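You operate a simulated robot arm through the tools that you are given. There is no shell and no other tool. Be economical: measure what you need, move in short steps, check, and stop when the job is done.

You are at the controls of a simulated robot arm. One attempt, no reset.

TASK
Open the grey drawer, put the felt on the top of the carriage bench away in the inside of the grey drawer, then shut the drawer.

The check looks at the end state, three seconds after you hand in, the way a careful person would. Anything else that was tipped, shoved, dropped, spilled or broken makes it a failure.

THE ROBOT
A 7-joint arm with a two-finger parallel gripper on a trunk, on a base that drives. Base frame: it is fixed to the floor where the robot stands at the start and does not move with it; the origin is under the middle of the robot, x ahead of it, y to its left, z up. Units: cm, degrees, N and s.
Its first joint turns from -115.0 to 115.0 degrees. Places, roughly: grey drawer [60, -10, 70]; inside of the grey drawer [70, -10, 70]; felt [-75, 175, 75]. Payload 3.91 kg.
The TCP is the grasp point between the finger pads, 3 cm short of the fingertips. In the tool frame z runs along the fingers and y along their closing line. Largest opening 11 cm; finger width 2, thickness 1; the body of the gripper, 4.8 by 11.2 cm, starts 5.5 cm behind the TCP.
Orientation is that of the tool frame in the base frame, as a unit quaternion [x, y, z, w]. With the fingers straight down and closing along the base's y, the tool's x points along the base's -x, its y along +y and its z along -z.

THE INTERFACE
- The arm moves only by the tool move_arm. Its argument "increments" is a list of rows, each a list of 6 numbers: the shift along the tool's x, y, z in units of 30 mm (1.0 is 30 mm), then the turn, a rotation vector about the tool's x, y, z in units of 5 degrees (1.0 is 5 degrees). In form: [[tx, ty, tz, rx, ry, rz], ...]. A call has 1 to 20 rows; each row shifts and turns the commanded pose from where the row before left it, along the tool's axes as they then stand. "hand" is the opening, from 0 (shut) to 1 (fully open), set as the call begins (left out, the last holds). A call with a number of a shift or a turn outside -1 to 1 is refused whole. Each row takes 0.2 s and may step no farther than 5 cm and 8.6 degrees from the row before; otherwise, or with a gripper value out of range, the whole call is refused. A pose out of reach is approached as far as the arm can. The call stops where the force on the tool passes 40 N (or 10 N more than at its start, if that is more) or the arm is blocked; 0.2 s more then pass. Each finger travels about 10.8 cm/s and halts on what it meets, pressing with about 43 N; the grip force reading is that of the motor and also rises with nothing between the fingers. The clock runs only during rows and for 0.2 s after the last one: add rows that do not move to give the fingers time. It gives the time, the measured TCP pose, the force on the tool (base axes), the opening and the grip force at its end, in the units of the frame above (readings bear some noise), and new pictures: "views" is both (left out), scene, wrist or none.
- Cameras (640 x 400 px; columns grow to the right, rows downward): "scene" is now at [1.72, 13.58, 145.84]; the picture's right is [-0.33, -0.94, 0.00], its down [-0.68, 0.24, -0.69] and it looks along [0.65, -0.23, -0.72] (base axes); focal length 282 px, centre (320, 200). "wrist" rides on the gripper at [7.2, 1.7, -10.3] in the tool frame; the picture's right is [-0.23, 0.97, 0.00], its down [-0.76, -0.18, -0.62] and it looks along [-0.61, -0.14, 0.78] (tool axes); focal length 222 px, centre (320, 200). There is no depth. A picture from a camera that has moved, and an enlarged one, comes with that camera's place and axes in the base frame and with its lens. The place of the scene camera against the robot may be out by one fixed shift of up to 1.2 cm in any direction.
- raise_lower(by): slides the trunk up (or, below 0, down) by that many cm; the arm and the scene camera ride with it, the base frame stays. It gives what a move gives, with no picture.
- base_move(legs): drives the robot by 1 to 6 legs, each [ahead, turn to the left] in cm and degrees, along the robot's own axes; the way and the turn of a leg run together, so that a leg with both is an arc; at most 150 cm and 180 degrees a leg. The arm and the cameras ride along, it lands a little off, and it stops where it bumps. It gives what a move gives, and a new picture of the scene camera.
- head_to(pan, tilt): turns the head with the scene camera to pan (to the left, within 155 degrees either way) and tilt (down, from -29 to 69), counted from straight ahead of the robot. It gives what a move gives, and a new picture of the scene camera.
- close_up(camera, box): a new picture of the part [left, top, right, bottom] of that camera's present view, enlarged. The clock stands still meanwhile.
- close_job(): hands the job in; it is judged then, once.

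Go step by step. Nothing tells you exact positions but the pictures and the camera data: compare them with the known pose of the tool, close in by small moves and look again before you grip or let go. The budget is 120 turns and 170 pictures, counting those below and the enlarged ones. Unless the task says otherwise, let go and move clear before handing in, and close with one line.

The tools are called after ">>>" as name(argument=value, ...) on one line, values as JSON. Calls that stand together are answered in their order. move_arm: Moves the arm, as the interface text tells. Its arguments: {"type":"object","properties":{"increments":{"type":"array"},"hand":{"type":"number"},"views":{"type":"string","enum":["both","scene","wrist","none"]}},"required":["increments"]} The other tools are called the same way: raise_lower (by) slides the trunk up or down; base_move (legs) drives the base; head_to (pan, tilt) turns the head that bears the scene camera; close_up (camera, box) takes an enlarged picture of a part of a camera's view; close_job () hands the job in.

At the start:

```text
time_s: 0.0
ee_pos: [63.67, 13.99, 98.71]
orientation: [0.0, 1.0, -0.001, 0.0]
wrist_force: [-0.1, -0.6, -0.4]
gripper_width: 11.01
grasp_force: 0.2
trunk travel left (down, up): [-57.5, 41.5]
robot x, y, heading: [-0.29, 0.23, -0.1]
head pan, tilt: [-19.5, 46.4]
```

scene: 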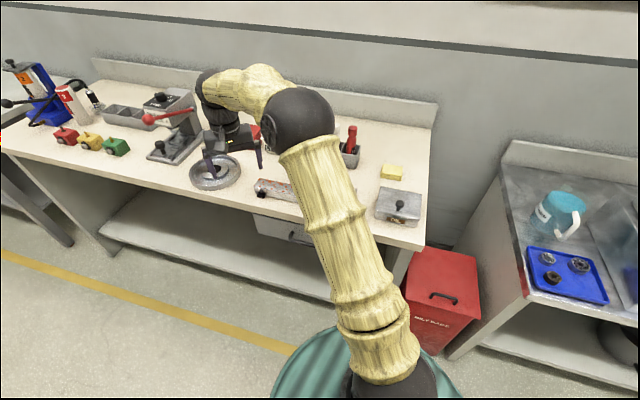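
wrist: 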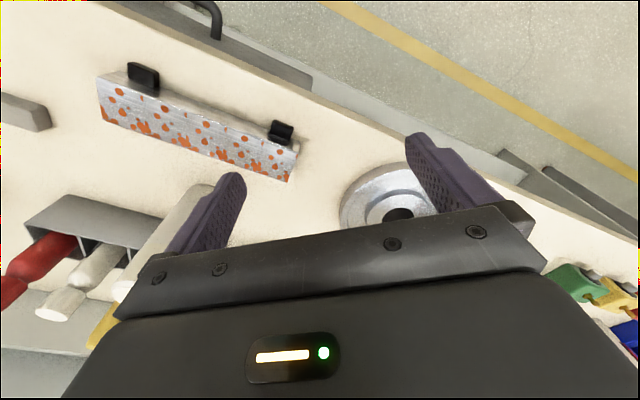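

The grey drawer sits under the bench edge, just behind my arm. I'll look closely at the drawer, then turn the head towards the felt.

>>> close_up(camera="scene", box=[220, 160, 420, 285])

>>> head_to(pan=113, tilt=25)

```text
3.20 times, centred on (320, 222) of scene
camera zoom: at [1.72, 13.58, 145.84], right [-0.33, -0.94, 0.0], down [-0.68, 0.24, -0.69], along [0.65, -0.23, -0.72], focal length 901 px, centre (320, 128)
```

zoom: 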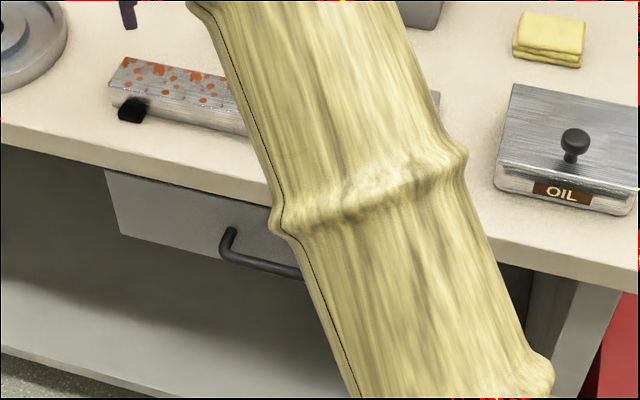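

```text
time_s: 2.1
ee_pos: [63.71, 14.09, 98.63]
orientation: [0.0, 1.0, 0.001, 0.0]
wrist_force: [0.7, 0.4, -0.5]
gripper_width: 11.0
grasp_force: 0.0
trunk travel left (down, up): [-57.5, 41.5]
robot x, y, heading: [0.2, -0.51, 0.0]
head pan, tilt: [113.0, 25.0]
camera scene: at [-9.43, 24.74, 149.1], right [0.92, 0.39, 0.0], down [0.16, -0.39, -0.91], along [-0.35, 0.83, -0.42], focal length 282 px, centre (320, 200)
```

scene: 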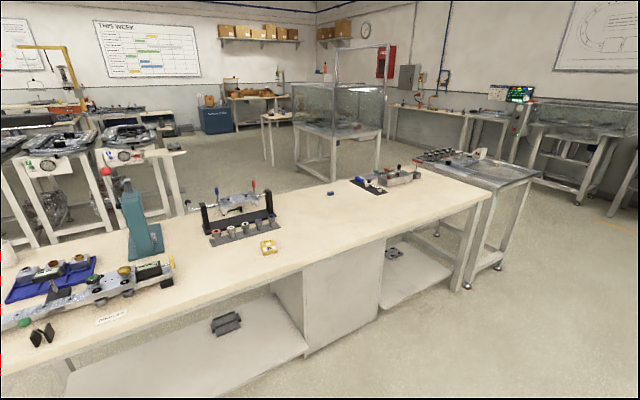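

The predicted felt spot lands near pixel (317,197), close to a small blue thing. I'll enlarge that part of the view.

>>> close_up(camera="scene", box=[240, 150, 400, 250])

>>> close_up(camera="scene", box=[0, 160, 280, 335])

```text
4.00 times, centred on (320, 200) of scene
camera zoom: at [-9.43, 24.74, 149.1], right [0.92, 0.39, 0.0], down [0.16, -0.39, -0.91], along [-0.35, 0.83, -0.42], focal length 1126 px, centre (320, 200)
```

zoom: 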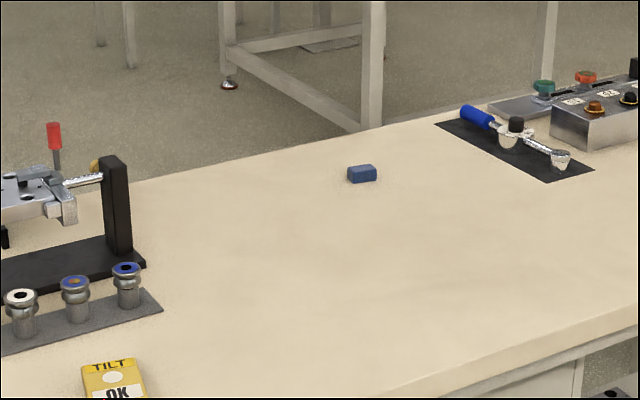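

```text
2.29 times, centred on (140, 248) of scene
camera zoom: at [-9.43, 24.74, 149.1], right [0.92, 0.39, 0.0], down [0.16, -0.39, -0.91], along [-0.35, 0.83, -0.42], focal length 644 px, centre (731, 91)
```

zoom: 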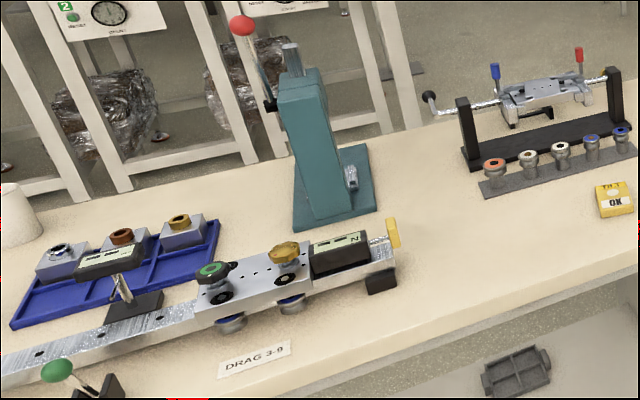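

The felt is the small blue block on the far bench, near [-67,178]. I'll do the drawer first, so I'm raising the trunk, backing away from the bench and looking at the drawer.

>>> raise_lower(by=8)

>>> base_move(legs=[[-40, 0]])

>>> head_to(pan=-12, tilt=35)

```text
time_s: 3.3
ee_pos: [63.75, 14.01, 106.63]
orientation: [-0.001, 1.0, 0.0, 0.001]
wrist_force: [-0.1, -0.5, -0.6]
gripper_width: 11.01
grasp_force: 0.0
trunk travel left (down, up): [-65.5, 33.5]
robot x, y, heading: [-0.22, 0.01, -0.3]
head pan, tilt: [113.0, 25.0]
```

```text
time_s: 5.8
ee_pos: [23.4, 13.91, 106.71]
orientation: [0.002, 1.0, 0.0, -0.001]
wrist_force: [-0.3, -0.2, 0.7]
gripper_width: 11.03
grasp_force: 0.0
trunk travel left (down, up): [-65.5, 33.5]
robot x, y, heading: [-40.49, -0.04, -0.1]
head pan, tilt: [113.0, 25.0]
camera scene: at [-49.8, 24.82, 157.09], right [0.92, 0.39, 0.0], down [0.16, -0.39, -0.91], along [-0.35, 0.84, -0.42], focal length 282 px, centre (320, 200)
```

scene: 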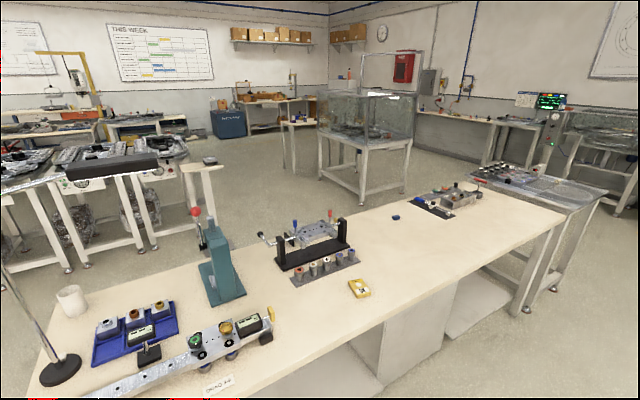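

```text
time_s: 7.9
ee_pos: [23.41, 14.05, 106.69]
orientation: [0.002, 1.0, 0.0, 0.001]
wrist_force: [-0.6, 0.0, -0.1]
gripper_width: 10.99
grasp_force: 0.0
trunk travel left (down, up): [-65.5, 33.5]
robot x, y, heading: [-40.44, 0.1, -0.0]
head pan, tilt: [-12.0, 35.0]
camera scene: at [-37.54, 14.48, 155.52], right [-0.21, -0.98, 0.0], down [-0.56, 0.12, -0.82], along [0.8, -0.17, -0.57], focal length 282 px, centre (320, 200)
```

scene: 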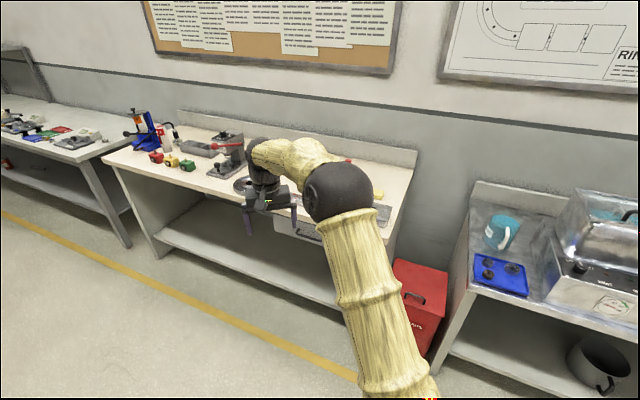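

The felt triangulates to about [-64.5, 172, 81]. Next I'll turn the tool to point forward in free space.

>>> move_arm(increments=[[0, 0, 0, 0, -1, 0], [0, 0, 0, 0, -1, 0], [0, 0, 0, 0, -1, 0], [0, 0, 0, 0, -1, 0], [0, 0, 0, 0, -1, 0], [0, 0, 0, 0, -1, 0], [0, 0, 0, 0, -1, 0], [0, 0, 0, 0, -1, 0], [0, 0, 0, 0, -1, 0], [0, 0, 0, 0, -1, 0], [0, 0, 0, 0, -1, 0], [0, 0, 0, 0, -1, 0], [0, 0, 0, 0, -1, 0], [0, 0, 0, 0, -1, 0], [0, 0, 0, 0, -1, 0], [0, 0, 0, 0, -1, 0], [0, 0, 0, 0, -1, 0], [0, 0, 0, 0, -1, 0]], views="none")

>>> move_arm(increments=[[0, 0, 0, 0, 0, 1], [0, 0, 0, 0, 0, 1], [0, 0, 0, 0, 0, 1], [0, 0, 0, 0, 0, 1], [0, 0, 0, 0, 0, 1], [0, 0, 0, 0, 0, 1], [0, 0, 0, 0, 0, 1], [0, 0, 0, 0, 0, 1], [0, 0, 0, 0, 0, 1], [0, 0, 0, 0, 0, 1], [0, 0, 0, 0, 0, 1], [0, 0, 0, 0, 0, 1], [0, 0, 0, 0, 0, 1], [0, 0, 0, 0, 0, 1], [0, 0, 0, 0, 0, 1], [0, 0, 0, 0, 0, 1], [0, 0, 0, 0, 0, 1], [0, 0, 0, 0, 0, 1]])

```text
time_s: 11.7
ee_pos: [23.38, 13.9, 106.72]
orientation: [0.001, 0.707, -0.001, 0.708]
wrist_force: [-0.6, 0.5, -0.1]
gripper_width: 11.0
grasp_force: 0.1
trunk travel left (down, up): [-65.5, 33.5]
robot x, y, heading: [-40.3, 0.08, -0.2]
head pan, tilt: [-12.0, 35.0]
```

```text
time_s: 15.5
ee_pos: [23.38, 14.07, 106.59]
orientation: [0.501, 0.498, 0.5, 0.501]
wrist_force: [0.4, -0.1, -0.1]
gripper_width: 10.98
grasp_force: 0.0
trunk travel left (down, up): [-65.5, 33.5]
robot x, y, heading: [-40.58, 0.1, -0.1]
head pan, tilt: [-12.0, 35.0]
camera scene: at [-37.54, 14.47, 155.52], right [-0.21, -0.98, 0.0], down [-0.56, 0.12, -0.82], along [0.8, -0.17, -0.57], focal length 282 px, centre (320, 200)
camera wrist: at [13.05, 21.22, 108.34], right [0.0, -0.23, 0.97], down [-0.63, -0.76, -0.18], along [0.78, -0.61, -0.14], focal length 222 px, centre (320, 200)
```

scene: 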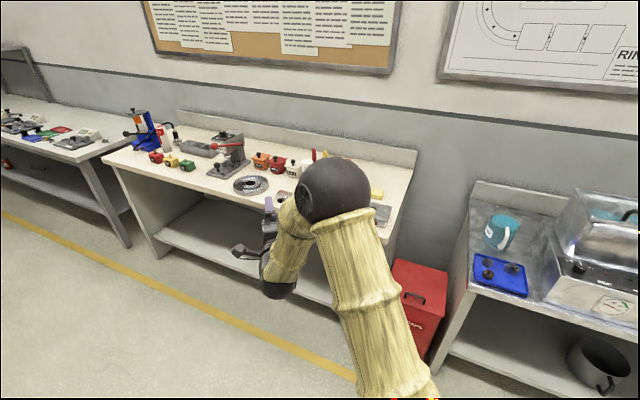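
wrist: 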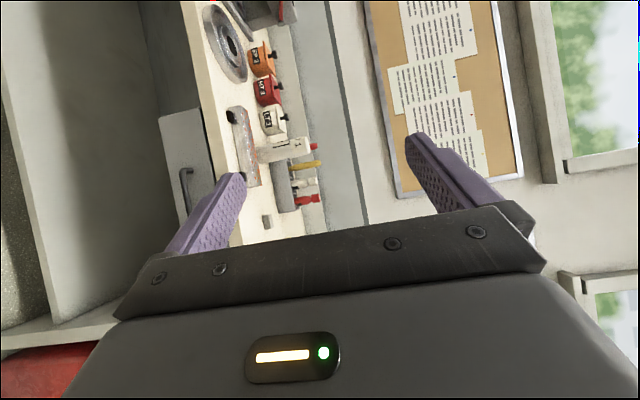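

The tool now points forward and the wrist camera sees the drawer. I'll lower the trunk to bring the gripper down to drawer height.

>>> raise_lower(by=-32)

>>> close_up(camera="wrist", box=[0, 0, 640, 400])

>>> close_up(camera="scene", box=[0, 0, 640, 400])

```text
time_s: 18.6
ee_pos: [23.43, 14.02, 74.75]
orientation: [0.501, 0.499, 0.499, 0.501]
wrist_force: [0.1, -0.1, 0.2]
gripper_width: 11.0
grasp_force: 0.0
trunk travel left (down, up): [-33.5, 65.5]
robot x, y, heading: [-40.53, 0.2, -0.4]
head pan, tilt: [-12.0, 35.0]
```

```text
1.00 times, centred on (320, 200) of wrist
camera zoom: at [13.03, 21.25, 76.34], right [0.0, -0.23, 0.97], down [-0.63, -0.76, -0.18], along [0.78, -0.61, -0.14], focal length 222 px, centre (320, 200)
```

zoom: 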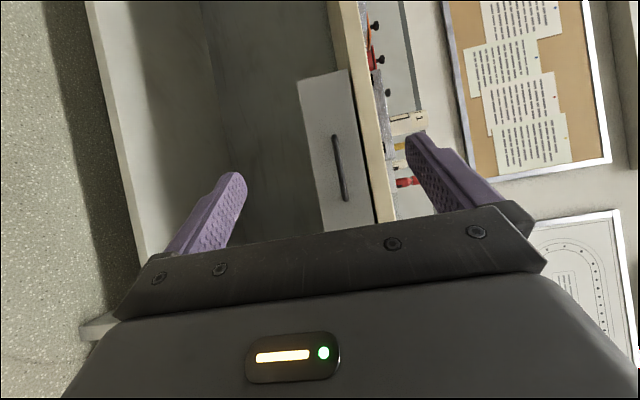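

```text
1.00 times, centred on (320, 200) of scene
camera zoom: at [-37.55, 14.48, 123.52], right [-0.21, -0.98, 0.0], down [-0.56, 0.12, -0.82], along [0.8, -0.17, -0.57], focal length 282 px, centre (320, 200)
```

zoom: 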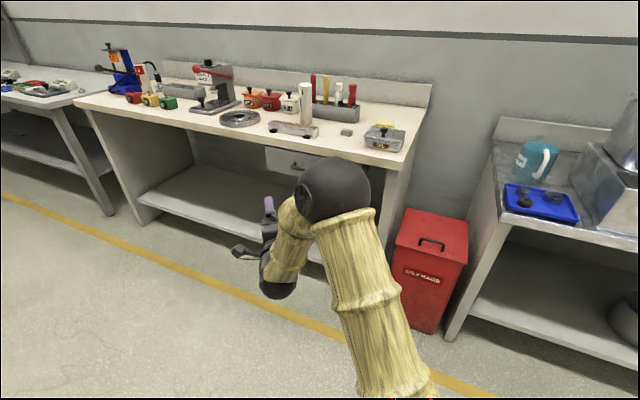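

The handle bar runs from about y 3.5 to -13, at x≈55 and z≈75. I'll narrow the fingers, shift right to the handle's centre and drive closer.

>>> move_arm(increments=[[-1, 0, 0, 0, 0, 0], [-1, 0, 0, 0, 0, 0], [-1, 0, 0, 0, 0, 0], [-1, 0, 0, 0, 0, 0], [-1, 0, 0, 0, 0, 0], [-1, 0, 0, 0, 0, 0], [-0.33, 0, 0, 0, 0, 0]], hand=0.45, views="none")

>>> base_move(legs=[[18, 0]])

>>> close_up(camera="wrist", box=[0, 0, 640, 400])

```text
time_s: 20.2
ee_pos: [23.43, -4.9, 74.8]
orientation: [0.501, 0.499, 0.5, 0.501]
wrist_force: [-0.3, 0.3, 0.2]
gripper_width: 4.95
grasp_force: 0.0
trunk travel left (down, up): [-33.5, 65.5]
robot x, y, heading: [-40.44, -0.05, -0.1]
head pan, tilt: [-12.0, 35.0]
```

```text
time_s: 21.7
ee_pos: [41.25, -5.18, 74.8]
orientation: [0.501, 0.499, 0.499, 0.501]
wrist_force: [-0.4, 0.5, 0.0]
gripper_width: 4.97
grasp_force: 0.0
trunk travel left (down, up): [-33.5, 65.5]
robot x, y, heading: [-22.59, 0.08, -0.1]
head pan, tilt: [-12.0, 35.0]
camera scene: at [-19.66, 14.4, 123.52], right [-0.21, -0.98, 0.0], down [-0.56, 0.12, -0.82], along [0.8, -0.17, -0.57], focal length 282 px, centre (320, 200)
```

scene: 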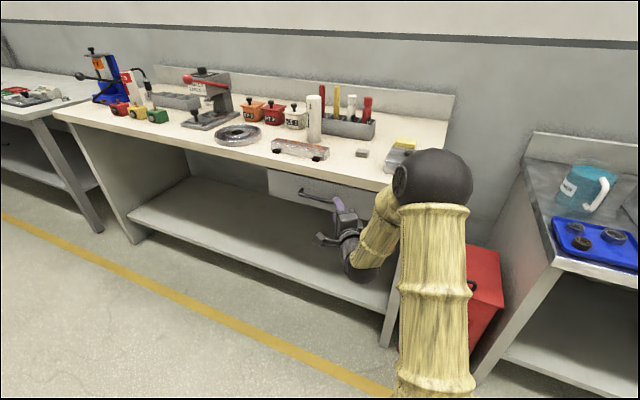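

```text
1.00 times, centred on (320, 200) of wrist
camera zoom: at [30.91, 2.11, 76.41], right [0.0, -0.23, 0.97], down [-0.63, -0.76, -0.18], along [0.78, -0.61, -0.14], focal length 222 px, centre (320, 200)
```

zoom: 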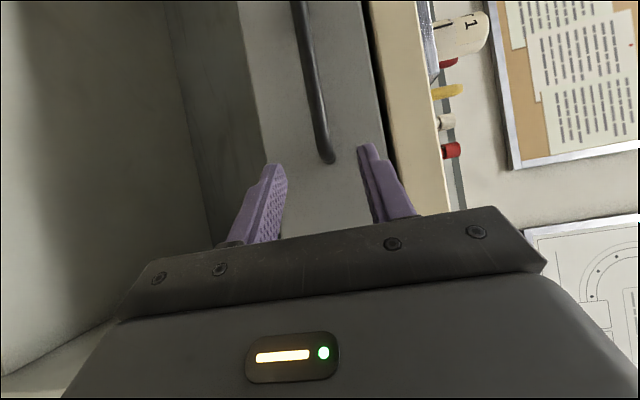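

The bar is lined up between the fingers at z≈74.8. I'll advance in steps.

>>> move_arm(increments=[[0, 0, 0.9, 0, 0, 0], [0, 0, 0.9, 0, 0, 0], [0, 0, 0.9, 0, 0, 0]], views="both")

```text
time_s: 22.4
ee_pos: [45.66, -4.75, 74.64]
orientation: [0.501, 0.503, 0.498, 0.498]
wrist_force: [-30.1, 6.5, 3.0]
gripper_width: 5.12
grasp_force: 1.4
trunk travel left (down, up): [-33.5, 65.5]
robot x, y, heading: [-22.99, -0.06, -0.5]
head pan, tilt: [-12.0, 35.0]
stopped in row 3: the force on the tool passed its limit (the readings are from after the stop); the commanded pose is now the measured one
camera scene: at [-20.1, 14.48, 123.53], right [-0.21, -0.98, 0.0], down [-0.56, 0.12, -0.82], along [0.8, -0.17, -0.57], focal length 282 px, centre (320, 200)
camera wrist: at [35.25, 2.41, 76.29], right [0.01, -0.23, 0.97], down [-0.62, -0.76, -0.17], along [0.78, -0.6, -0.15], focal length 222 px, centre (320, 200)
```

scene: 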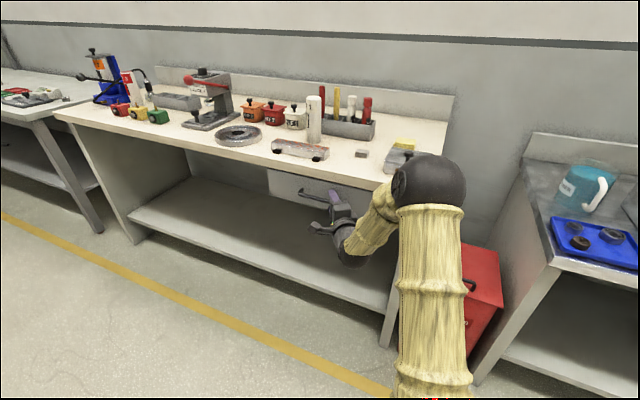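
wrist: 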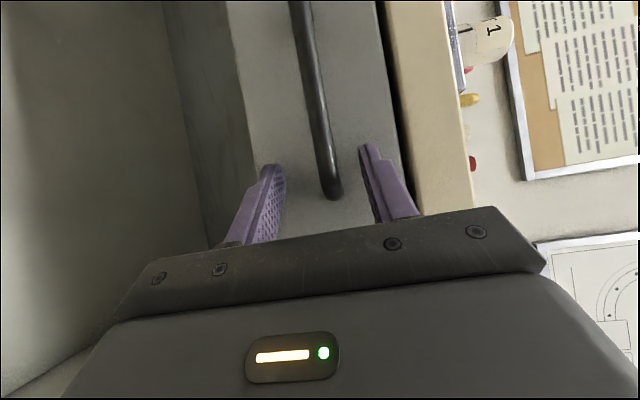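

The tool met something at about 30 N with the fingertips near x=48.7. I'll look closely before deciding.

>>> close_up(camera="scene", box=[260, 150, 420, 250])

>>> close_up(camera="wrist", box=[200, 90, 440, 240])

```text
4.00 times, centred on (340, 200) of scene
camera zoom: at [-20.1, 14.48, 123.53], right [-0.21, -0.98, 0.0], down [-0.56, 0.12, -0.82], along [0.8, -0.17, -0.57], focal length 1126 px, centre (240, 200)
```

zoom: 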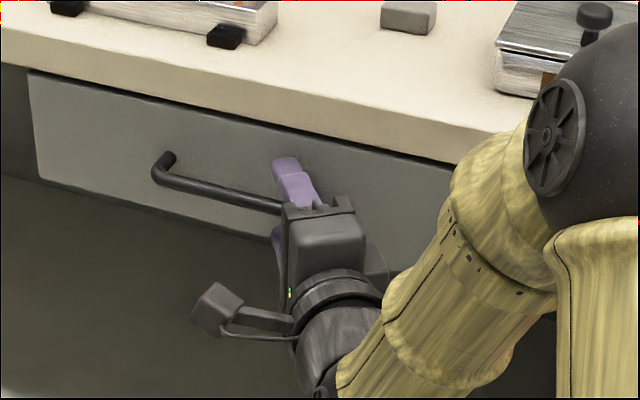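

```text
2.67 times, centred on (320, 165) of wrist
camera zoom: at [35.25, 2.41, 76.29], right [0.01, -0.23, 0.97], down [-0.62, -0.76, -0.17], along [0.78, -0.6, -0.15], focal length 592 px, centre (320, 293)
```

zoom: 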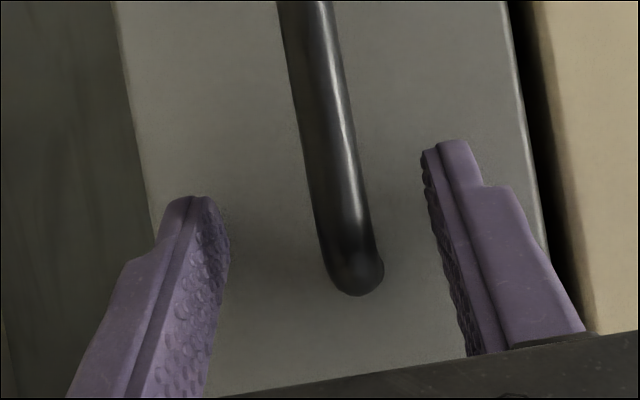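

The fingertips seem to be touching the drawer front (x≈49), and the bar, at x≈46, is already between the fingers near its right end. I'll back off slightly, move left toward the bar's middle and look again.

>>> move_arm(increments=[[0, 0, -0.3, 0, 0, 0], [0.8, 0, 0, 0, 0, 0], [0.8, 0, 0, 0, 0, 0]], views="wrist")

>>> close_up(camera="scene", box=[260, 150, 420, 250])

```text
time_s: 23.2
ee_pos: [45.03, -0.21, 74.31]
orientation: [0.503, 0.502, 0.497, 0.498]
wrist_force: [-0.6, 0.6, -0.2]
gripper_width: 4.94
grasp_force: 0.0
trunk travel left (down, up): [-33.5, 65.5]
robot x, y, heading: [-22.36, 0.26, -0.4]
head pan, tilt: [-12.0, 35.0]
camera wrist: at [34.65, 7.03, 76.11], right [0.01, -0.23, 0.97], down [-0.63, -0.76, -0.17], along [0.78, -0.61, -0.15], focal length 222 px, centre (320, 200)
```

wrist: 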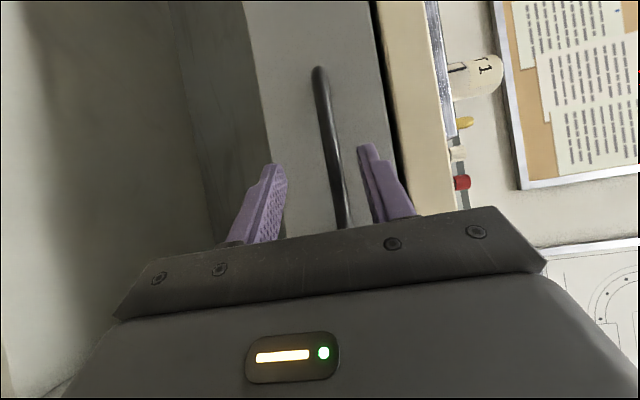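

```text
4.00 times, centred on (340, 200) of scene
camera zoom: at [-19.69, 14.38, 123.52], right [-0.21, -0.98, 0.0], down [-0.56, 0.12, -0.82], along [0.8, -0.17, -0.57], focal length 1126 px, centre (240, 200)
```

zoom: 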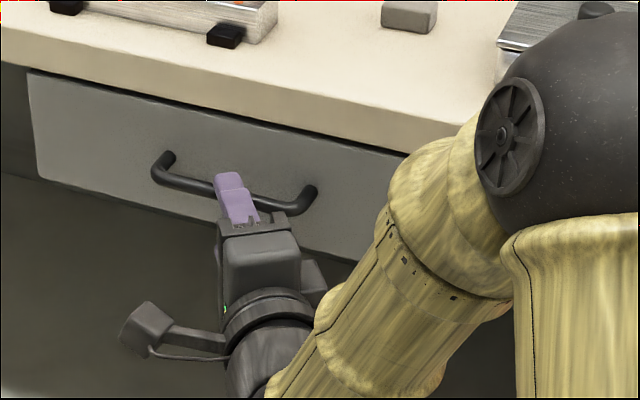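

The gripper is now over the middle of the handle. I'll align about 0.8 cm higher, ease forward and close on the bar.

>>> move_arm(increments=[[0, 0.26, 0, 0, 0, 0], [0, 0, 0.25, 0, 0, 0]], views="none")

>>> move_arm(increments=[[0, 0, 0, 0, 0, 0], [0, 0, 0, 0, 0, 0], [0, 0, 0, 0, 0, 0]], hand=0, views="wrist")

```text
time_s: 23.8
ee_pos: [45.89, -0.17, 75.11]
orientation: [0.504, 0.502, 0.496, 0.498]
wrist_force: [-0.2, 0.1, 0.2]
gripper_width: 4.93
grasp_force: 0.1
trunk travel left (down, up): [-33.5, 65.5]
robot x, y, heading: [-22.81, 0.22, -0.2]
head pan, tilt: [-12.0, 35.0]
```

```text
time_s: 24.6
ee_pos: [45.92, -0.16, 75.18]
orientation: [0.503, 0.502, 0.497, 0.498]
wrist_force: [0.9, 0.9, 4.5]
gripper_width: 1.2
grasp_force: 45.0
trunk travel left (down, up): [-33.5, 65.5]
robot x, y, heading: [-22.49, -0.03, -0.2]
head pan, tilt: [-12.0, 35.0]
camera wrist: at [35.46, 7.03, 76.99], right [0.01, -0.23, 0.97], down [-0.63, -0.76, -0.17], along [0.78, -0.61, -0.15], focal length 222 px, centre (320, 200)
```

wrist: 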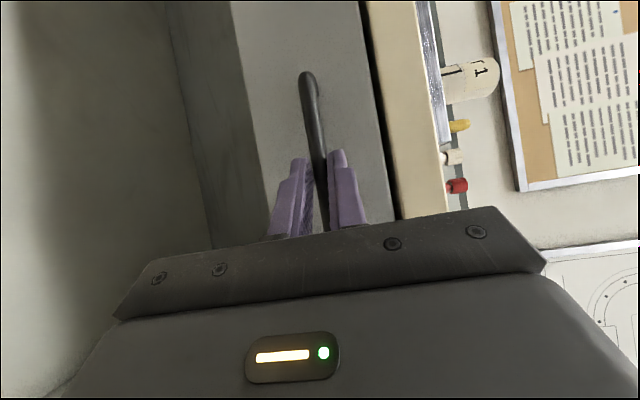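

The bar is gripped at 1.2 cm width. I'll pull the drawer out.

>>> move_arm(increments=[[0, 0, -0.5, 0, 0, 0], [0, 0, -0.5, 0, 0, 0], [0, 0, -0.5, 0, 0, 0], [0, 0, -0.5, 0, 0, 0], [0, 0, -0.5, 0, 0, 0], [0, 0, -0.5, 0, 0, 0]], views="scene")

```text
time_s: 25.1
ee_pos: [43.89, 0.93, 75.23]
orientation: [0.497, 0.507, 0.505, 0.491]
wrist_force: [3.9, 3.6, -4.3]
gripper_width: 1.16
grasp_force: 45.5
trunk travel left (down, up): [-33.5, 65.5]
robot x, y, heading: [-22.41, 0.03, -0.1]
head pan, tilt: [-12.0, 35.0]
stopped in row 2: the force on the tool passed its limit (the readings are from after the stop); the commanded pose is now the measured one
camera scene: at [-19.59, 14.44, 123.49], right [-0.21, -0.98, 0.0], down [-0.56, 0.12, -0.82], along [0.8, -0.17, -0.57], focal length 282 px, centre (320, 200)
```

scene: 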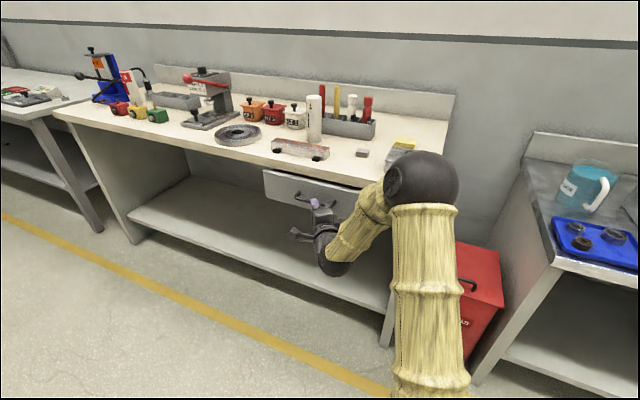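

The drawer moved about 2 cm before the force limit tripped. I'll continue with smaller steps.

>>> move_arm(increments=[[0, 0, -0.1, 0, 0, 0], [0, 0, -0.2, 0, 0, 0], [0, 0, -0.2, 0, 0, 0], [0, 0, -0.2, 0, 0, 0], [0, 0, -0.2, 0, 0, 0], [0, 0, -0.2, 0, 0, 0], [0, 0, -0.2, 0, 0, 0], [0, 0, -0.2, 0, 0, 0], [0, 0, -0.2, 0, 0, 0], [0, 0, -0.2, 0, 0, 0]], views="none")

>>> close_up(camera="scene", box=[240, 140, 400, 240])

```text
time_s: 25.8
ee_pos: [42.91, 1.71, 75.3]
orientation: [0.495, 0.511, 0.509, 0.485]
wrist_force: [3.9, 6.3, -7.1]
gripper_width: 1.18
grasp_force: 45.1
trunk travel left (down, up): [-33.5, 65.5]
robot x, y, heading: [-22.68, 0.01, -0.4]
head pan, tilt: [-12.0, 35.0]
stopped in row 3: the force on the tool passed its limit (the readings are from after the stop); the commanded pose is now the measured one
```

```text
4.00 times, centred on (320, 190) of scene
camera zoom: at [-19.52, 14.46, 123.5], right [-0.21, -0.98, 0.0], down [-0.56, 0.12, -0.82], along [0.8, -0.17, -0.57], focal length 1126 px, centre (320, 240)
```

zoom: 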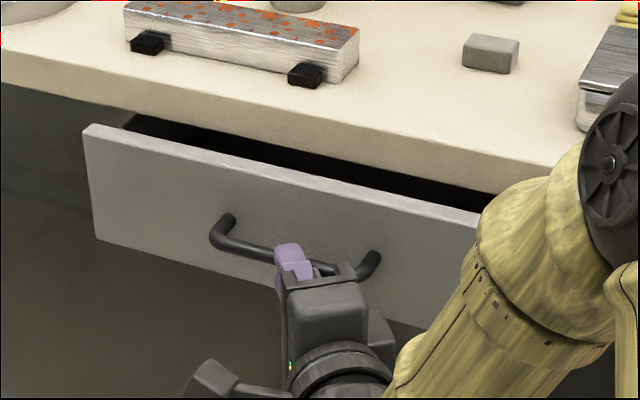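

The bench is actually turned about 33° to my axes, so the drawer slides along roughly (-0.85, 0.53). I'll let go, back off, turn the tool to face the drawer squarely and re-grip.

>>> move_arm(increments=[[0, 0, 0, 0, 0, 0], [0, 0, 0, 0, 0, 0], [0, 0, -1, 0, 0, 0], [0, 0, -1, 0, 0, 0], [0, 0, 0, 0, -1, 0], [0, 0, 0, 0, -1, 0], [0, 0, 0, 0, -1, 0], [0, 0, 0, 0, -1, 0], [0, 0, 0, 0, -1, 0], [0, 0, 0, 0, -1, 0], [0, 0, 0, 0, -1, 0]], hand=0.45, views="none")

>>> base_move(legs=[[-12, 0]])

>>> close_up(camera="wrist", box=[0, 0, 640, 400])

```text
time_s: 28.2
ee_pos: [36.81, 1.21, 75.44]
orientation: [0.624, 0.339, 0.335, 0.619]
wrist_force: [-0.2, 0.7, -0.1]
gripper_width: 4.94
grasp_force: 0.0
trunk travel left (down, up): [-33.5, 65.5]
robot x, y, heading: [-22.56, 0.31, -0.2]
head pan, tilt: [-12.0, 35.0]
```

```text
time_s: 29.5
ee_pos: [24.57, 1.15, 75.54]
orientation: [0.625, 0.339, 0.335, 0.619]
wrist_force: [-0.1, 0.0, -1.0]
gripper_width: 4.97
grasp_force: 0.1
trunk travel left (down, up): [-33.5, 65.5]
robot x, y, heading: [-34.86, 0.01, -0.3]
head pan, tilt: [-12.0, 35.0]
camera scene: at [-31.79, 14.47, 123.52], right [-0.21, -0.98, 0.0], down [-0.56, 0.12, -0.82], along [0.8, -0.18, -0.57], focal length 282 px, centre (320, 200)
```

scene: 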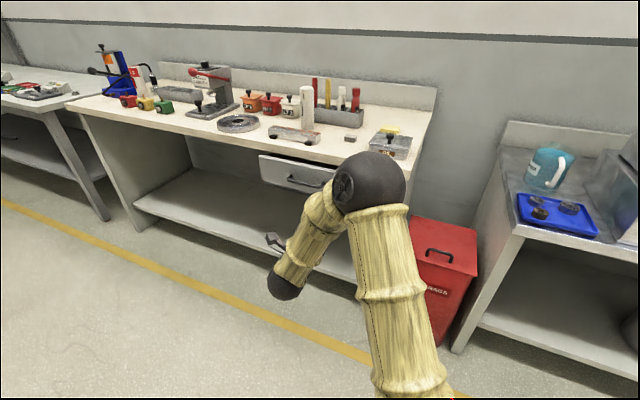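

```text
1.00 times, centred on (320, 200) of wrist
camera zoom: at [19.88, 12.8, 77.21], right [-0.12, -0.19, 0.97], down [-0.94, -0.3, -0.17], along [0.32, -0.94, -0.15], focal length 222 px, centre (320, 200)
```

zoom: 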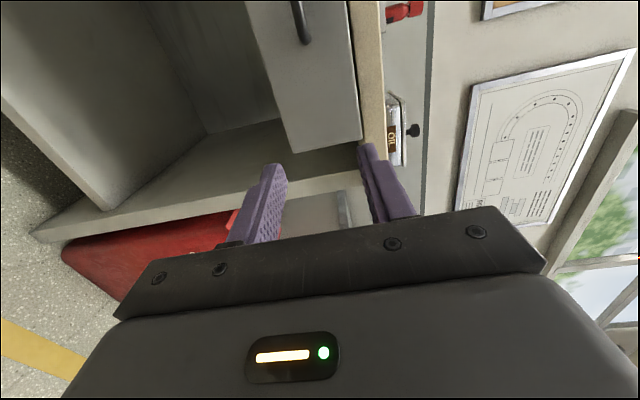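

I'll finish the yaw (bench ≈37°), go to a pre-grasp point in front of the handle and look.

>>> move_arm(increments=[[0, 0, 0, 0, -0.8, 0], [0.95, 0, 0.6, 0, 0, 0], [0.95, 0, 0.6, 0, 0, 0], [0.95, 0, 0.6, 0, 0, 0], [0.95, 0, 0.6, 0, 0, 0]], views="both")

```text
time_s: 30.7
ee_pos: [37.06, 5.91, 75.41]
orientation: [0.636, 0.317, 0.313, 0.631]
wrist_force: [-1.2, -0.5, 0.3]
gripper_width: 4.96
grasp_force: 0.0
trunk travel left (down, up): [-33.5, 65.5]
robot x, y, heading: [-34.43, 0.2, -0.5]
head pan, tilt: [-12.0, 35.0]
camera scene: at [-31.82, 14.46, 123.52], right [-0.21, -0.98, 0.0], down [-0.56, 0.12, -0.82], along [0.8, -0.18, -0.57], focal length 282 px, centre (320, 200)
camera wrist: at [33.14, 17.85, 77.14], right [-0.13, -0.18, 0.97], down [-0.96, -0.23, -0.17], along [0.26, -0.96, -0.15], focal length 222 px, centre (320, 200)
```

scene: 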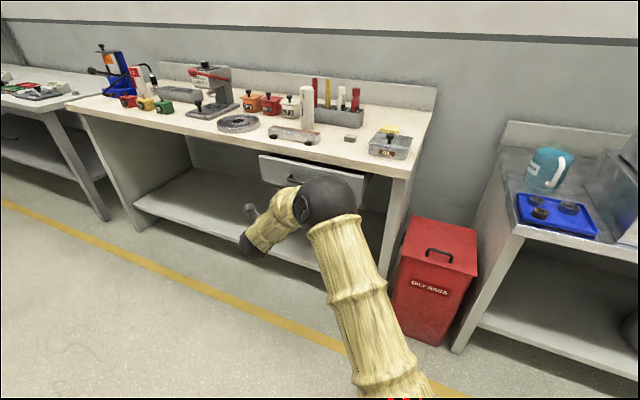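
wrist: 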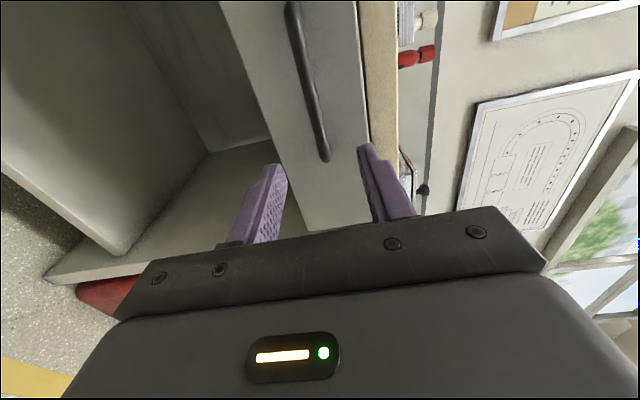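

The handle is aligned in height but its centre is about 3 cm to the tool's left. I'll shift, advance and grip.

>>> move_arm(increments=[[0.9, 0, 0, 0, 0, 0], [0, 0, 0.8, 0, 0, 0], [0, 0, 0.7, 0, 0, 0], [0, 0, 0.4, 0, 0, 0]], views="both")

```text
time_s: 31.7
ee_pos: [43.21, 4.35, 75.35]
orientation: [0.636, 0.316, 0.314, 0.63]
wrist_force: [-0.3, 0.4, -0.1]
gripper_width: 4.97
grasp_force: 0.0
trunk travel left (down, up): [-33.5, 65.5]
robot x, y, heading: [-34.5, 0.11, -0.5]
head pan, tilt: [-12.0, 35.0]
camera scene: at [-31.8, 14.47, 123.52], right [-0.21, -0.98, 0.0], down [-0.56, 0.12, -0.82], along [0.8, -0.18, -0.57], focal length 282 px, centre (320, 200)
camera wrist: at [39.33, 16.41, 77.12], right [-0.13, -0.19, 0.97], down [-0.96, -0.23, -0.17], along [0.26, -0.96, -0.15], focal length 222 px, centre (320, 200)
```

scene: 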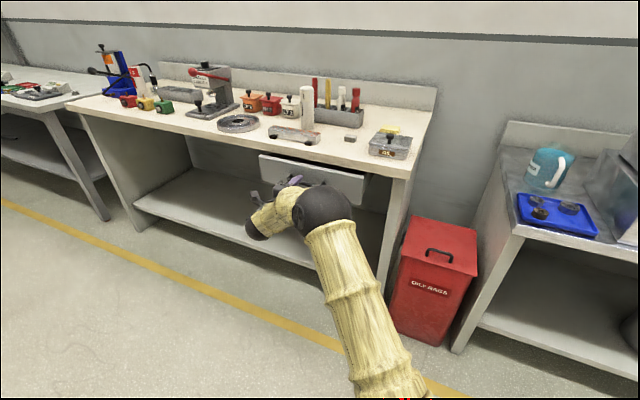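
wrist: 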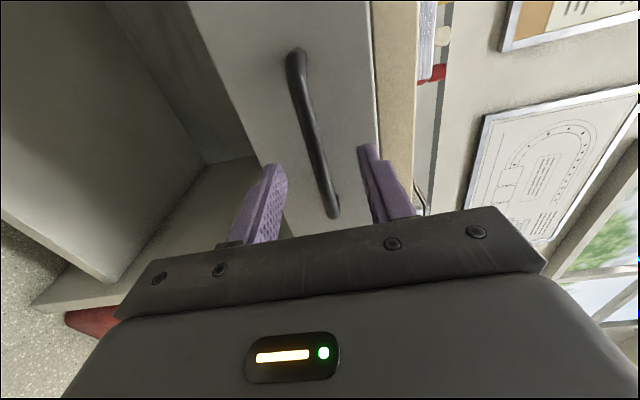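

Nearly on it. I'll advance about 1 cm more, close on the bar and start the pull along the tool axis.

>>> move_arm(increments=[[0.3, 0, 0, 0, 0, 0], [0, 0, 0.3, 0, 0, 0]], views="none")

>>> move_arm(increments=[[0, 0, 0, 0, 0, 0], [0, 0, 0, 0, 0, 0], [0, 0, 0, 0, 0, 0]], hand=0, views="wrist")

```text
time_s: 32.3
ee_pos: [44.67, 4.69, 75.31]
orientation: [0.635, 0.316, 0.314, 0.631]
wrist_force: [-0.3, 0.5, 0.6]
gripper_width: 4.96
grasp_force: 0.0
trunk travel left (down, up): [-33.5, 65.5]
robot x, y, heading: [-34.8, 0.06, -0.7]
head pan, tilt: [-12.0, 35.0]
```

```text
time_s: 33.1
ee_pos: [44.5, 4.71, 75.25]
orientation: [0.636, 0.317, 0.313, 0.631]
wrist_force: [-0.6, 0.0, -1.8]
gripper_width: 1.13
grasp_force: 45.3
trunk travel left (down, up): [-33.5, 65.5]
robot x, y, heading: [-34.59, -0.24, -0.2]
head pan, tilt: [-12.0, 35.0]
camera wrist: at [40.67, 16.72, 76.97], right [-0.13, -0.19, 0.97], down [-0.96, -0.23, -0.17], along [0.26, -0.96, -0.15], focal length 222 px, centre (320, 200)
```

wrist: 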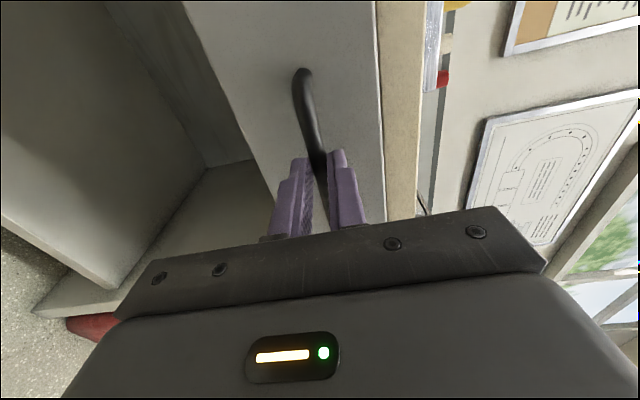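

>>> move_arm(increments=[[0, 0, -0.15, 0, 0, 0], [0, 0, -0.3, 0, 0, 0], [0, 0, -0.3, 0, 0, 0], [0, 0, -0.3, 0, 0, 0], [0, 0, -0.3, 0, 0, 0], [0, 0, -0.3, 0, 0, 0], [0, 0, -0.3, 0, 0, 0], [0, 0, -0.3, 0, 0, 0], [0, 0, -0.3, 0, 0, 0], [0, 0, -0.3, 0, 0, 0]], views="scene")

```text
time_s: 35.3
ee_pos: [37.78, 9.56, 75.28]
orientation: [0.638, 0.315, 0.31, 0.631]
wrist_force: [-14.0, -20.1, -19.9]
gripper_width: 1.17
grasp_force: 44.6
trunk travel left (down, up): [-33.5, 65.5]
robot x, y, heading: [-34.77, 0.28, -0.5]
head pan, tilt: [-12.0, 35.0]
camera scene: at [-31.72, 14.32, 123.52], right [-0.21, -0.98, 0.0], down [-0.56, 0.12, -0.82], along [0.8, -0.18, -0.57], focal length 282 px, centre (320, 200)
```

scene: 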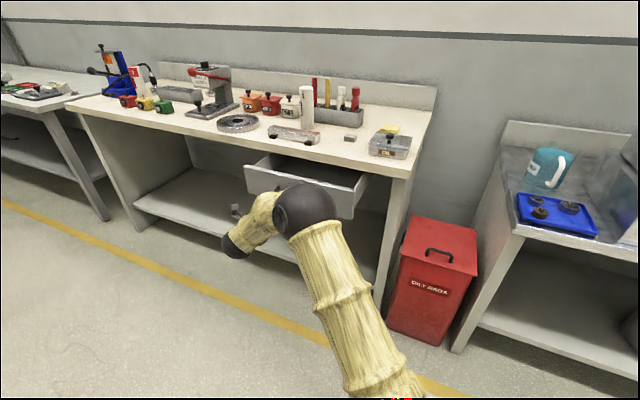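

The drawer slides smoothly. I'll relieve the side load and keep pulling.

>>> move_arm(increments=[[-0.1, -0.06, 0, 0, 0, 0], [-0.01, -0.005, -0.3, 0, 0, 0], [-0.01, -0.005, -0.3, 0, 0, 0], [-0.01, -0.005, -0.3, 0, 0, 0], [-0.01, -0.005, -0.3, 0, 0, 0], [-0.01, -0.005, -0.3, 0, 0, 0], [-0.01, -0.005, -0.3, 0, 0, 0], [-0.01, -0.005, -0.3, 0, 0, 0], [-0.01, -0.005, -0.3, 0, 0, 0], [-0.01, -0.005, -0.3, 0, 0, 0], [-0.01, -0.005, -0.3, 0, 0, 0]], views="scene")

```text
time_s: 37.7
ee_pos: [30.38, 15.2, 75.26]
orientation: [0.635, 0.317, 0.315, 0.63]
wrist_force: [10.9, 15.6, 0.0]
gripper_width: 1.17
grasp_force: 45.2
trunk travel left (down, up): [-33.5, 65.5]
robot x, y, heading: [-34.58, -0.39, -0.6]
head pan, tilt: [-12.0, 35.0]
camera scene: at [-31.69, 14.6, 123.51], right [-0.21, -0.98, 0.0], down [-0.56, 0.12, -0.82], along [0.8, -0.18, -0.57], focal length 282 px, centre (320, 200)
```

scene: 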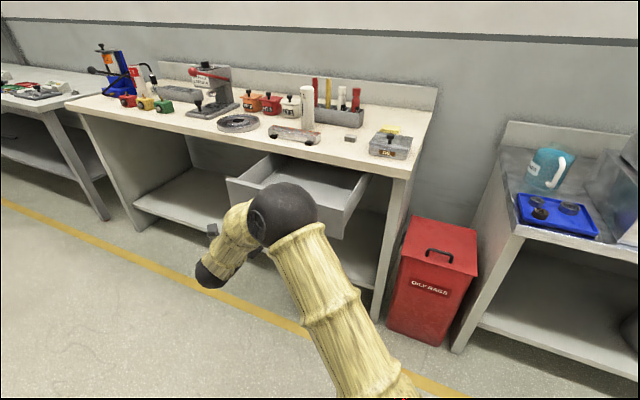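

It's open about 21 cm. I'll pull a few cm more.

>>> move_arm(increments=[[0.07, 0, -0.2, 0, 0, 0], [0, 0, -0.3, 0, 0, 0], [0, 0, -0.3, 0, 0, 0], [0, 0, -0.3, 0, 0, 0], [0, 0, -0.3, 0, 0, 0]], views="scene")

```text
time_s: 38.9
ee_pos: [27.11, 17.54, 75.24]
orientation: [0.636, 0.316, 0.312, 0.631]
wrist_force: [5.6, 6.6, 4.8]
gripper_width: 1.17
grasp_force: 44.4
trunk travel left (down, up): [-33.5, 65.5]
robot x, y, heading: [-34.22, 0.17, -0.4]
head pan, tilt: [-12.0, 35.0]
camera scene: at [-31.8, 14.52, 123.52], right [-0.21, -0.98, 0.0], down [-0.56, 0.12, -0.82], along [0.8, -0.18, -0.57], focal length 282 px, centre (320, 200)
```

scene: 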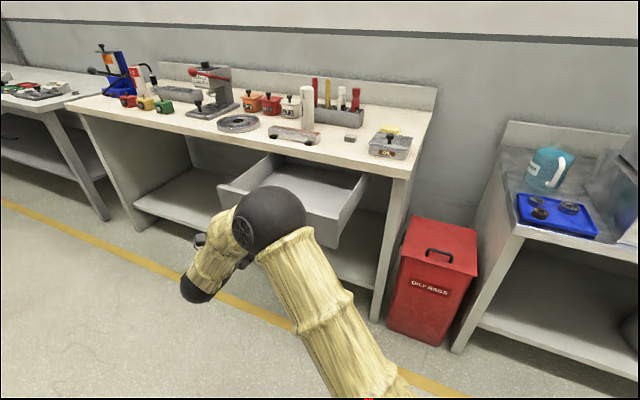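

The drawer is open about 25 cm. I'll release, retreat and raise the trunk well clear of everything.

>>> move_arm(increments=[[0, 0, 0, 0, 0, 0], [0, 0, 0, 0, 0, 0], [0, 0, -1, 0, 0, 0], [0, 0, -1, 0, 0, 0], [0, 0, -1, 0, 0, 0], [0, 0, -0.5, 0, 0, 0]], hand=0.45, views="none")

>>> raise_lower(by=45)

>>> close_up(camera="scene", box=[0, 0, 640, 400])

```text
time_s: 40.3
ee_pos: [18.63, 23.75, 75.45]
orientation: [0.635, 0.316, 0.314, 0.631]
wrist_force: [0.1, 0.0, -0.6]
gripper_width: 4.94
grasp_force: 0.0
trunk travel left (down, up): [-33.5, 65.5]
robot x, y, heading: [-34.69, 0.18, -0.4]
head pan, tilt: [-12.0, 35.0]
```

```text
refused: 45 is not a number from -40 to 40
```

```text
1.00 times, centred on (320, 200) of scene
camera zoom: at [-31.8, 14.47, 123.52], right [-0.21, -0.98, 0.0], down [-0.56, 0.12, -0.82], along [0.8, -0.18, -0.57], focal length 282 px, centre (320, 200)
```

zoom: 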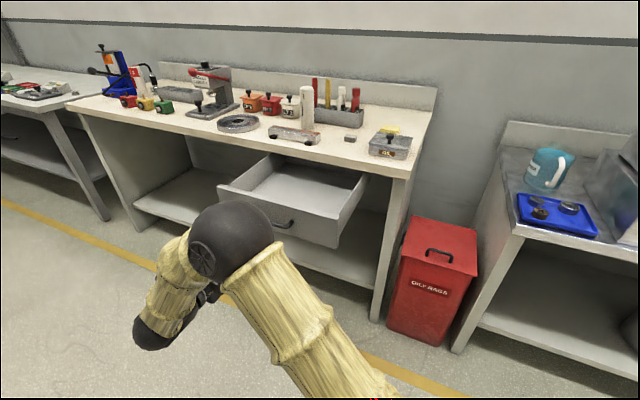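

The drawer stays open and is empty. I'll raise the trunk and turn the tool down again.

>>> raise_lower(by=40)

>>> move_arm(increments=[[0, 0, 0, 0, 1, 0], [0, 0, 0, 0, 1, 0], [0, 0, 0, 0, 1, 0], [0, 0, 0, 0, 1, 0], [0, 0, 0, 0, 1, 0], [0, 0, 0, 0, 1, 0], [0, 0, 0, 0, 1, 0], [0, 0, 0, 0, 0.4, 0]], views="none")

>>> move_arm(increments=[[0, 0, 0, 0, 0, -1], [0, 0, 0, 0, 0, -1], [0, 0, 0, 0, 0, -1], [0, 0, 0, 0, 0, -1], [0, 0, 0, 0, 0, -1], [0, 0, 0, 0, 0, -1], [0, 0, 0, 0, 0, -1], [0, 0, 0, 0, 0, -1], [0, 0, 0, 0, 0, -1], [0, 0, 0, 0, 0, -1], [0, 0, 0, 0, 0, -1], [0, 0, 0, 0, 0, -1], [0, 0, 0, 0, 0, -1], [0, 0, 0, 0, 0, -1], [0, 0, 0, 0, 0, -1], [0, 0, 0, 0, 0, -1], [0, 0, 0, 0, 0, -1], [0, 0, 0, 0, 0, -1]], views="none")

>>> move_arm(increments=[[0, 0, 0, 0, 1, 0], [0, 0, 0, 0, 1, 0], [0, 0, 0, 0, 1, 0], [0, 0, 0, 0, 1, 0], [0, 0, 0, 0, 1, 0], [0, 0, 0, 0, 1, 0], [0, 0, 0, 0, 1, 0], [0, 0, 0, 0, 1, 0], [0, 0, 0, 0, 1, 0], [0, 0, 0, 0, 1, 0], [0, 0, 0, 0, 1, 0], [0, 0, 0, 0, 1, 0], [0, 0, 0, 0, 1, 0], [0, 0, 0, 0, 1, 0], [0, 0, 0, 0, 1, 0], [0, 0, 0, 0, 1, 0], [0, 0, 0, 0, 1, 0], [0, 0, 0, 0, 1, 0]], views="none")

>>> head_to(pan=0, tilt=69)

```text
time_s: 44.1
ee_pos: [18.67, 23.94, 115.35]
orientation: [0.636, 0.317, 0.313, 0.63]
wrist_force: [0.2, 0.1, 0.6]
gripper_width: 4.95
grasp_force: 0.0
trunk travel left (down, up): [-73.5, 25.5]
robot x, y, heading: [-34.73, -0.13, -0.6]
head pan, tilt: [-12.0, 35.0]
```

```text
time_s: 45.9
ee_pos: [18.65, 23.7, 115.32]
orientation: [0.502, 0.501, 0.499, 0.498]
wrist_force: [0.3, -0.6, 0.5]
gripper_width: 4.95
grasp_force: 0.1
trunk travel left (down, up): [-73.5, 25.5]
robot x, y, heading: [-34.74, 0.1, -0.4]
head pan, tilt: [-12.0, 35.0]
```

```text
time_s: 49.7
ee_pos: [18.73, 23.75, 115.24]
orientation: [0.002, 0.709, 0.0, 0.705]
wrist_force: [0.4, 0.7, -0.6]
gripper_width: 4.97
grasp_force: 0.0
trunk travel left (down, up): [-73.5, 25.5]
robot x, y, heading: [-34.61, -0.08, -0.6]
head pan, tilt: [-12.0, 35.0]
```

```text
time_s: 53.5
ee_pos: [18.72, 23.84, 115.3]
orientation: [0.002, 1.0, 0.003, -0.004]
wrist_force: [0.2, -0.2, 0.6]
gripper_width: 4.98
grasp_force: 0.0
trunk travel left (down, up): [-73.5, 25.5]
robot x, y, heading: [-34.27, -0.07, -0.5]
head pan, tilt: [-12.0, 35.0]
```

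```text
time_s: 54.5
ee_pos: [18.76, 23.86, 115.34]
orientation: [0.001, 1.0, 0.002, -0.003]
wrist_force: [0.6, -1.1, 0.2]
gripper_width: 4.96
grasp_force: 0.0
trunk travel left (down, up): [-73.5, 25.5]
robot x, y, heading: [-34.98, 0.3, -0.4]
head pan, tilt: [0.0, 68.8]
camera scene: at [-34.8, 16.32, 159.16], right [-0.01, -1.0, 0.0], down [-0.93, 0.01, -0.36], along [0.36, 0.0, -0.93], focal length 282 px, centre (320, 200)
```

scene: 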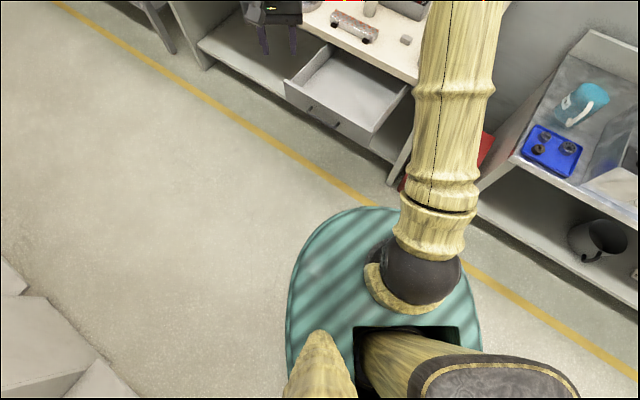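

The base reaches about 30 cm to the sides and more in front, so standing parallel to the felt bench is the closest stance. I'll drive along the corridor with the head looking left at that bench.

>>> base_move(legs=[[0, 68], [108, 0], [0, -15]])

>>> head_to(pan=90, tilt=40)

```text
time_s: 63.8
ee_pos: [18.69, 155.93, 115.44]
orientation: [-0.448, 0.894, 0.001, -0.004]
wrist_force: [-0.5, 0.3, 0.6]
gripper_width: 4.93
grasp_force: 0.1
trunk travel left (down, up): [-73.5, 25.5]
robot x, y, heading: [5.74, 99.2, 52.8]
head pan, tilt: [0.0, 68.8]
camera scene: at [-6.43, 108.81, 159.16], right [0.8, -0.6, 0.0], down [-0.56, -0.74, -0.36], along [0.22, 0.29, -0.93], focal length 282 px, centre (320, 200)
```

scene: 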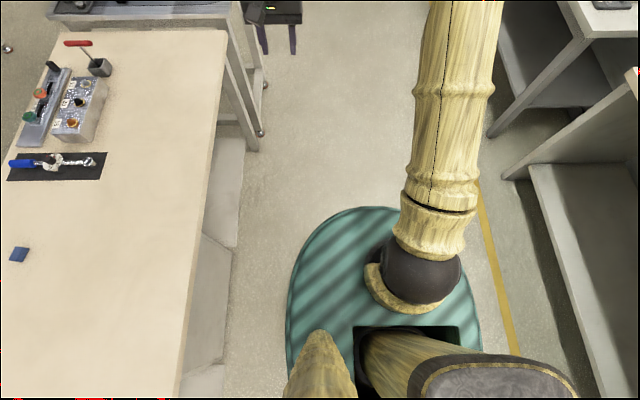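

```text
time_s: 65.5
ee_pos: [18.54, 155.96, 115.33]
orientation: [-0.447, 0.894, 0.0, -0.004]
wrist_force: [0.2, -0.9, 0.1]
gripper_width: 4.96
grasp_force: 0.0
trunk travel left (down, up): [-73.5, 25.5]
robot x, y, heading: [5.88, 99.08, 52.7]
head pan, tilt: [90.0, 40.0]
camera scene: at [-16.63, 109.52, 162.76], right [0.61, 0.8, 0.0], down [0.51, -0.39, -0.77], along [-0.61, 0.46, -0.64], focal length 282 px, centre (320, 200)
```

scene: 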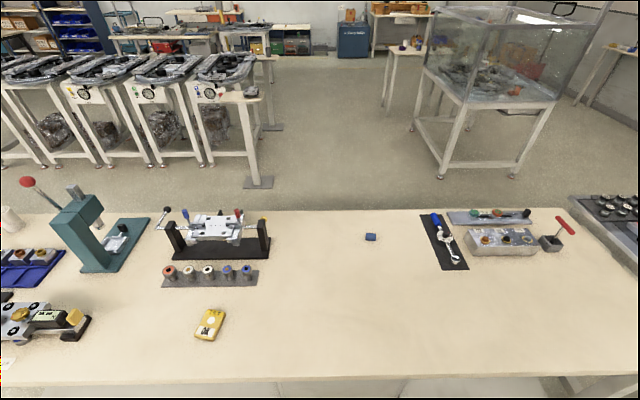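

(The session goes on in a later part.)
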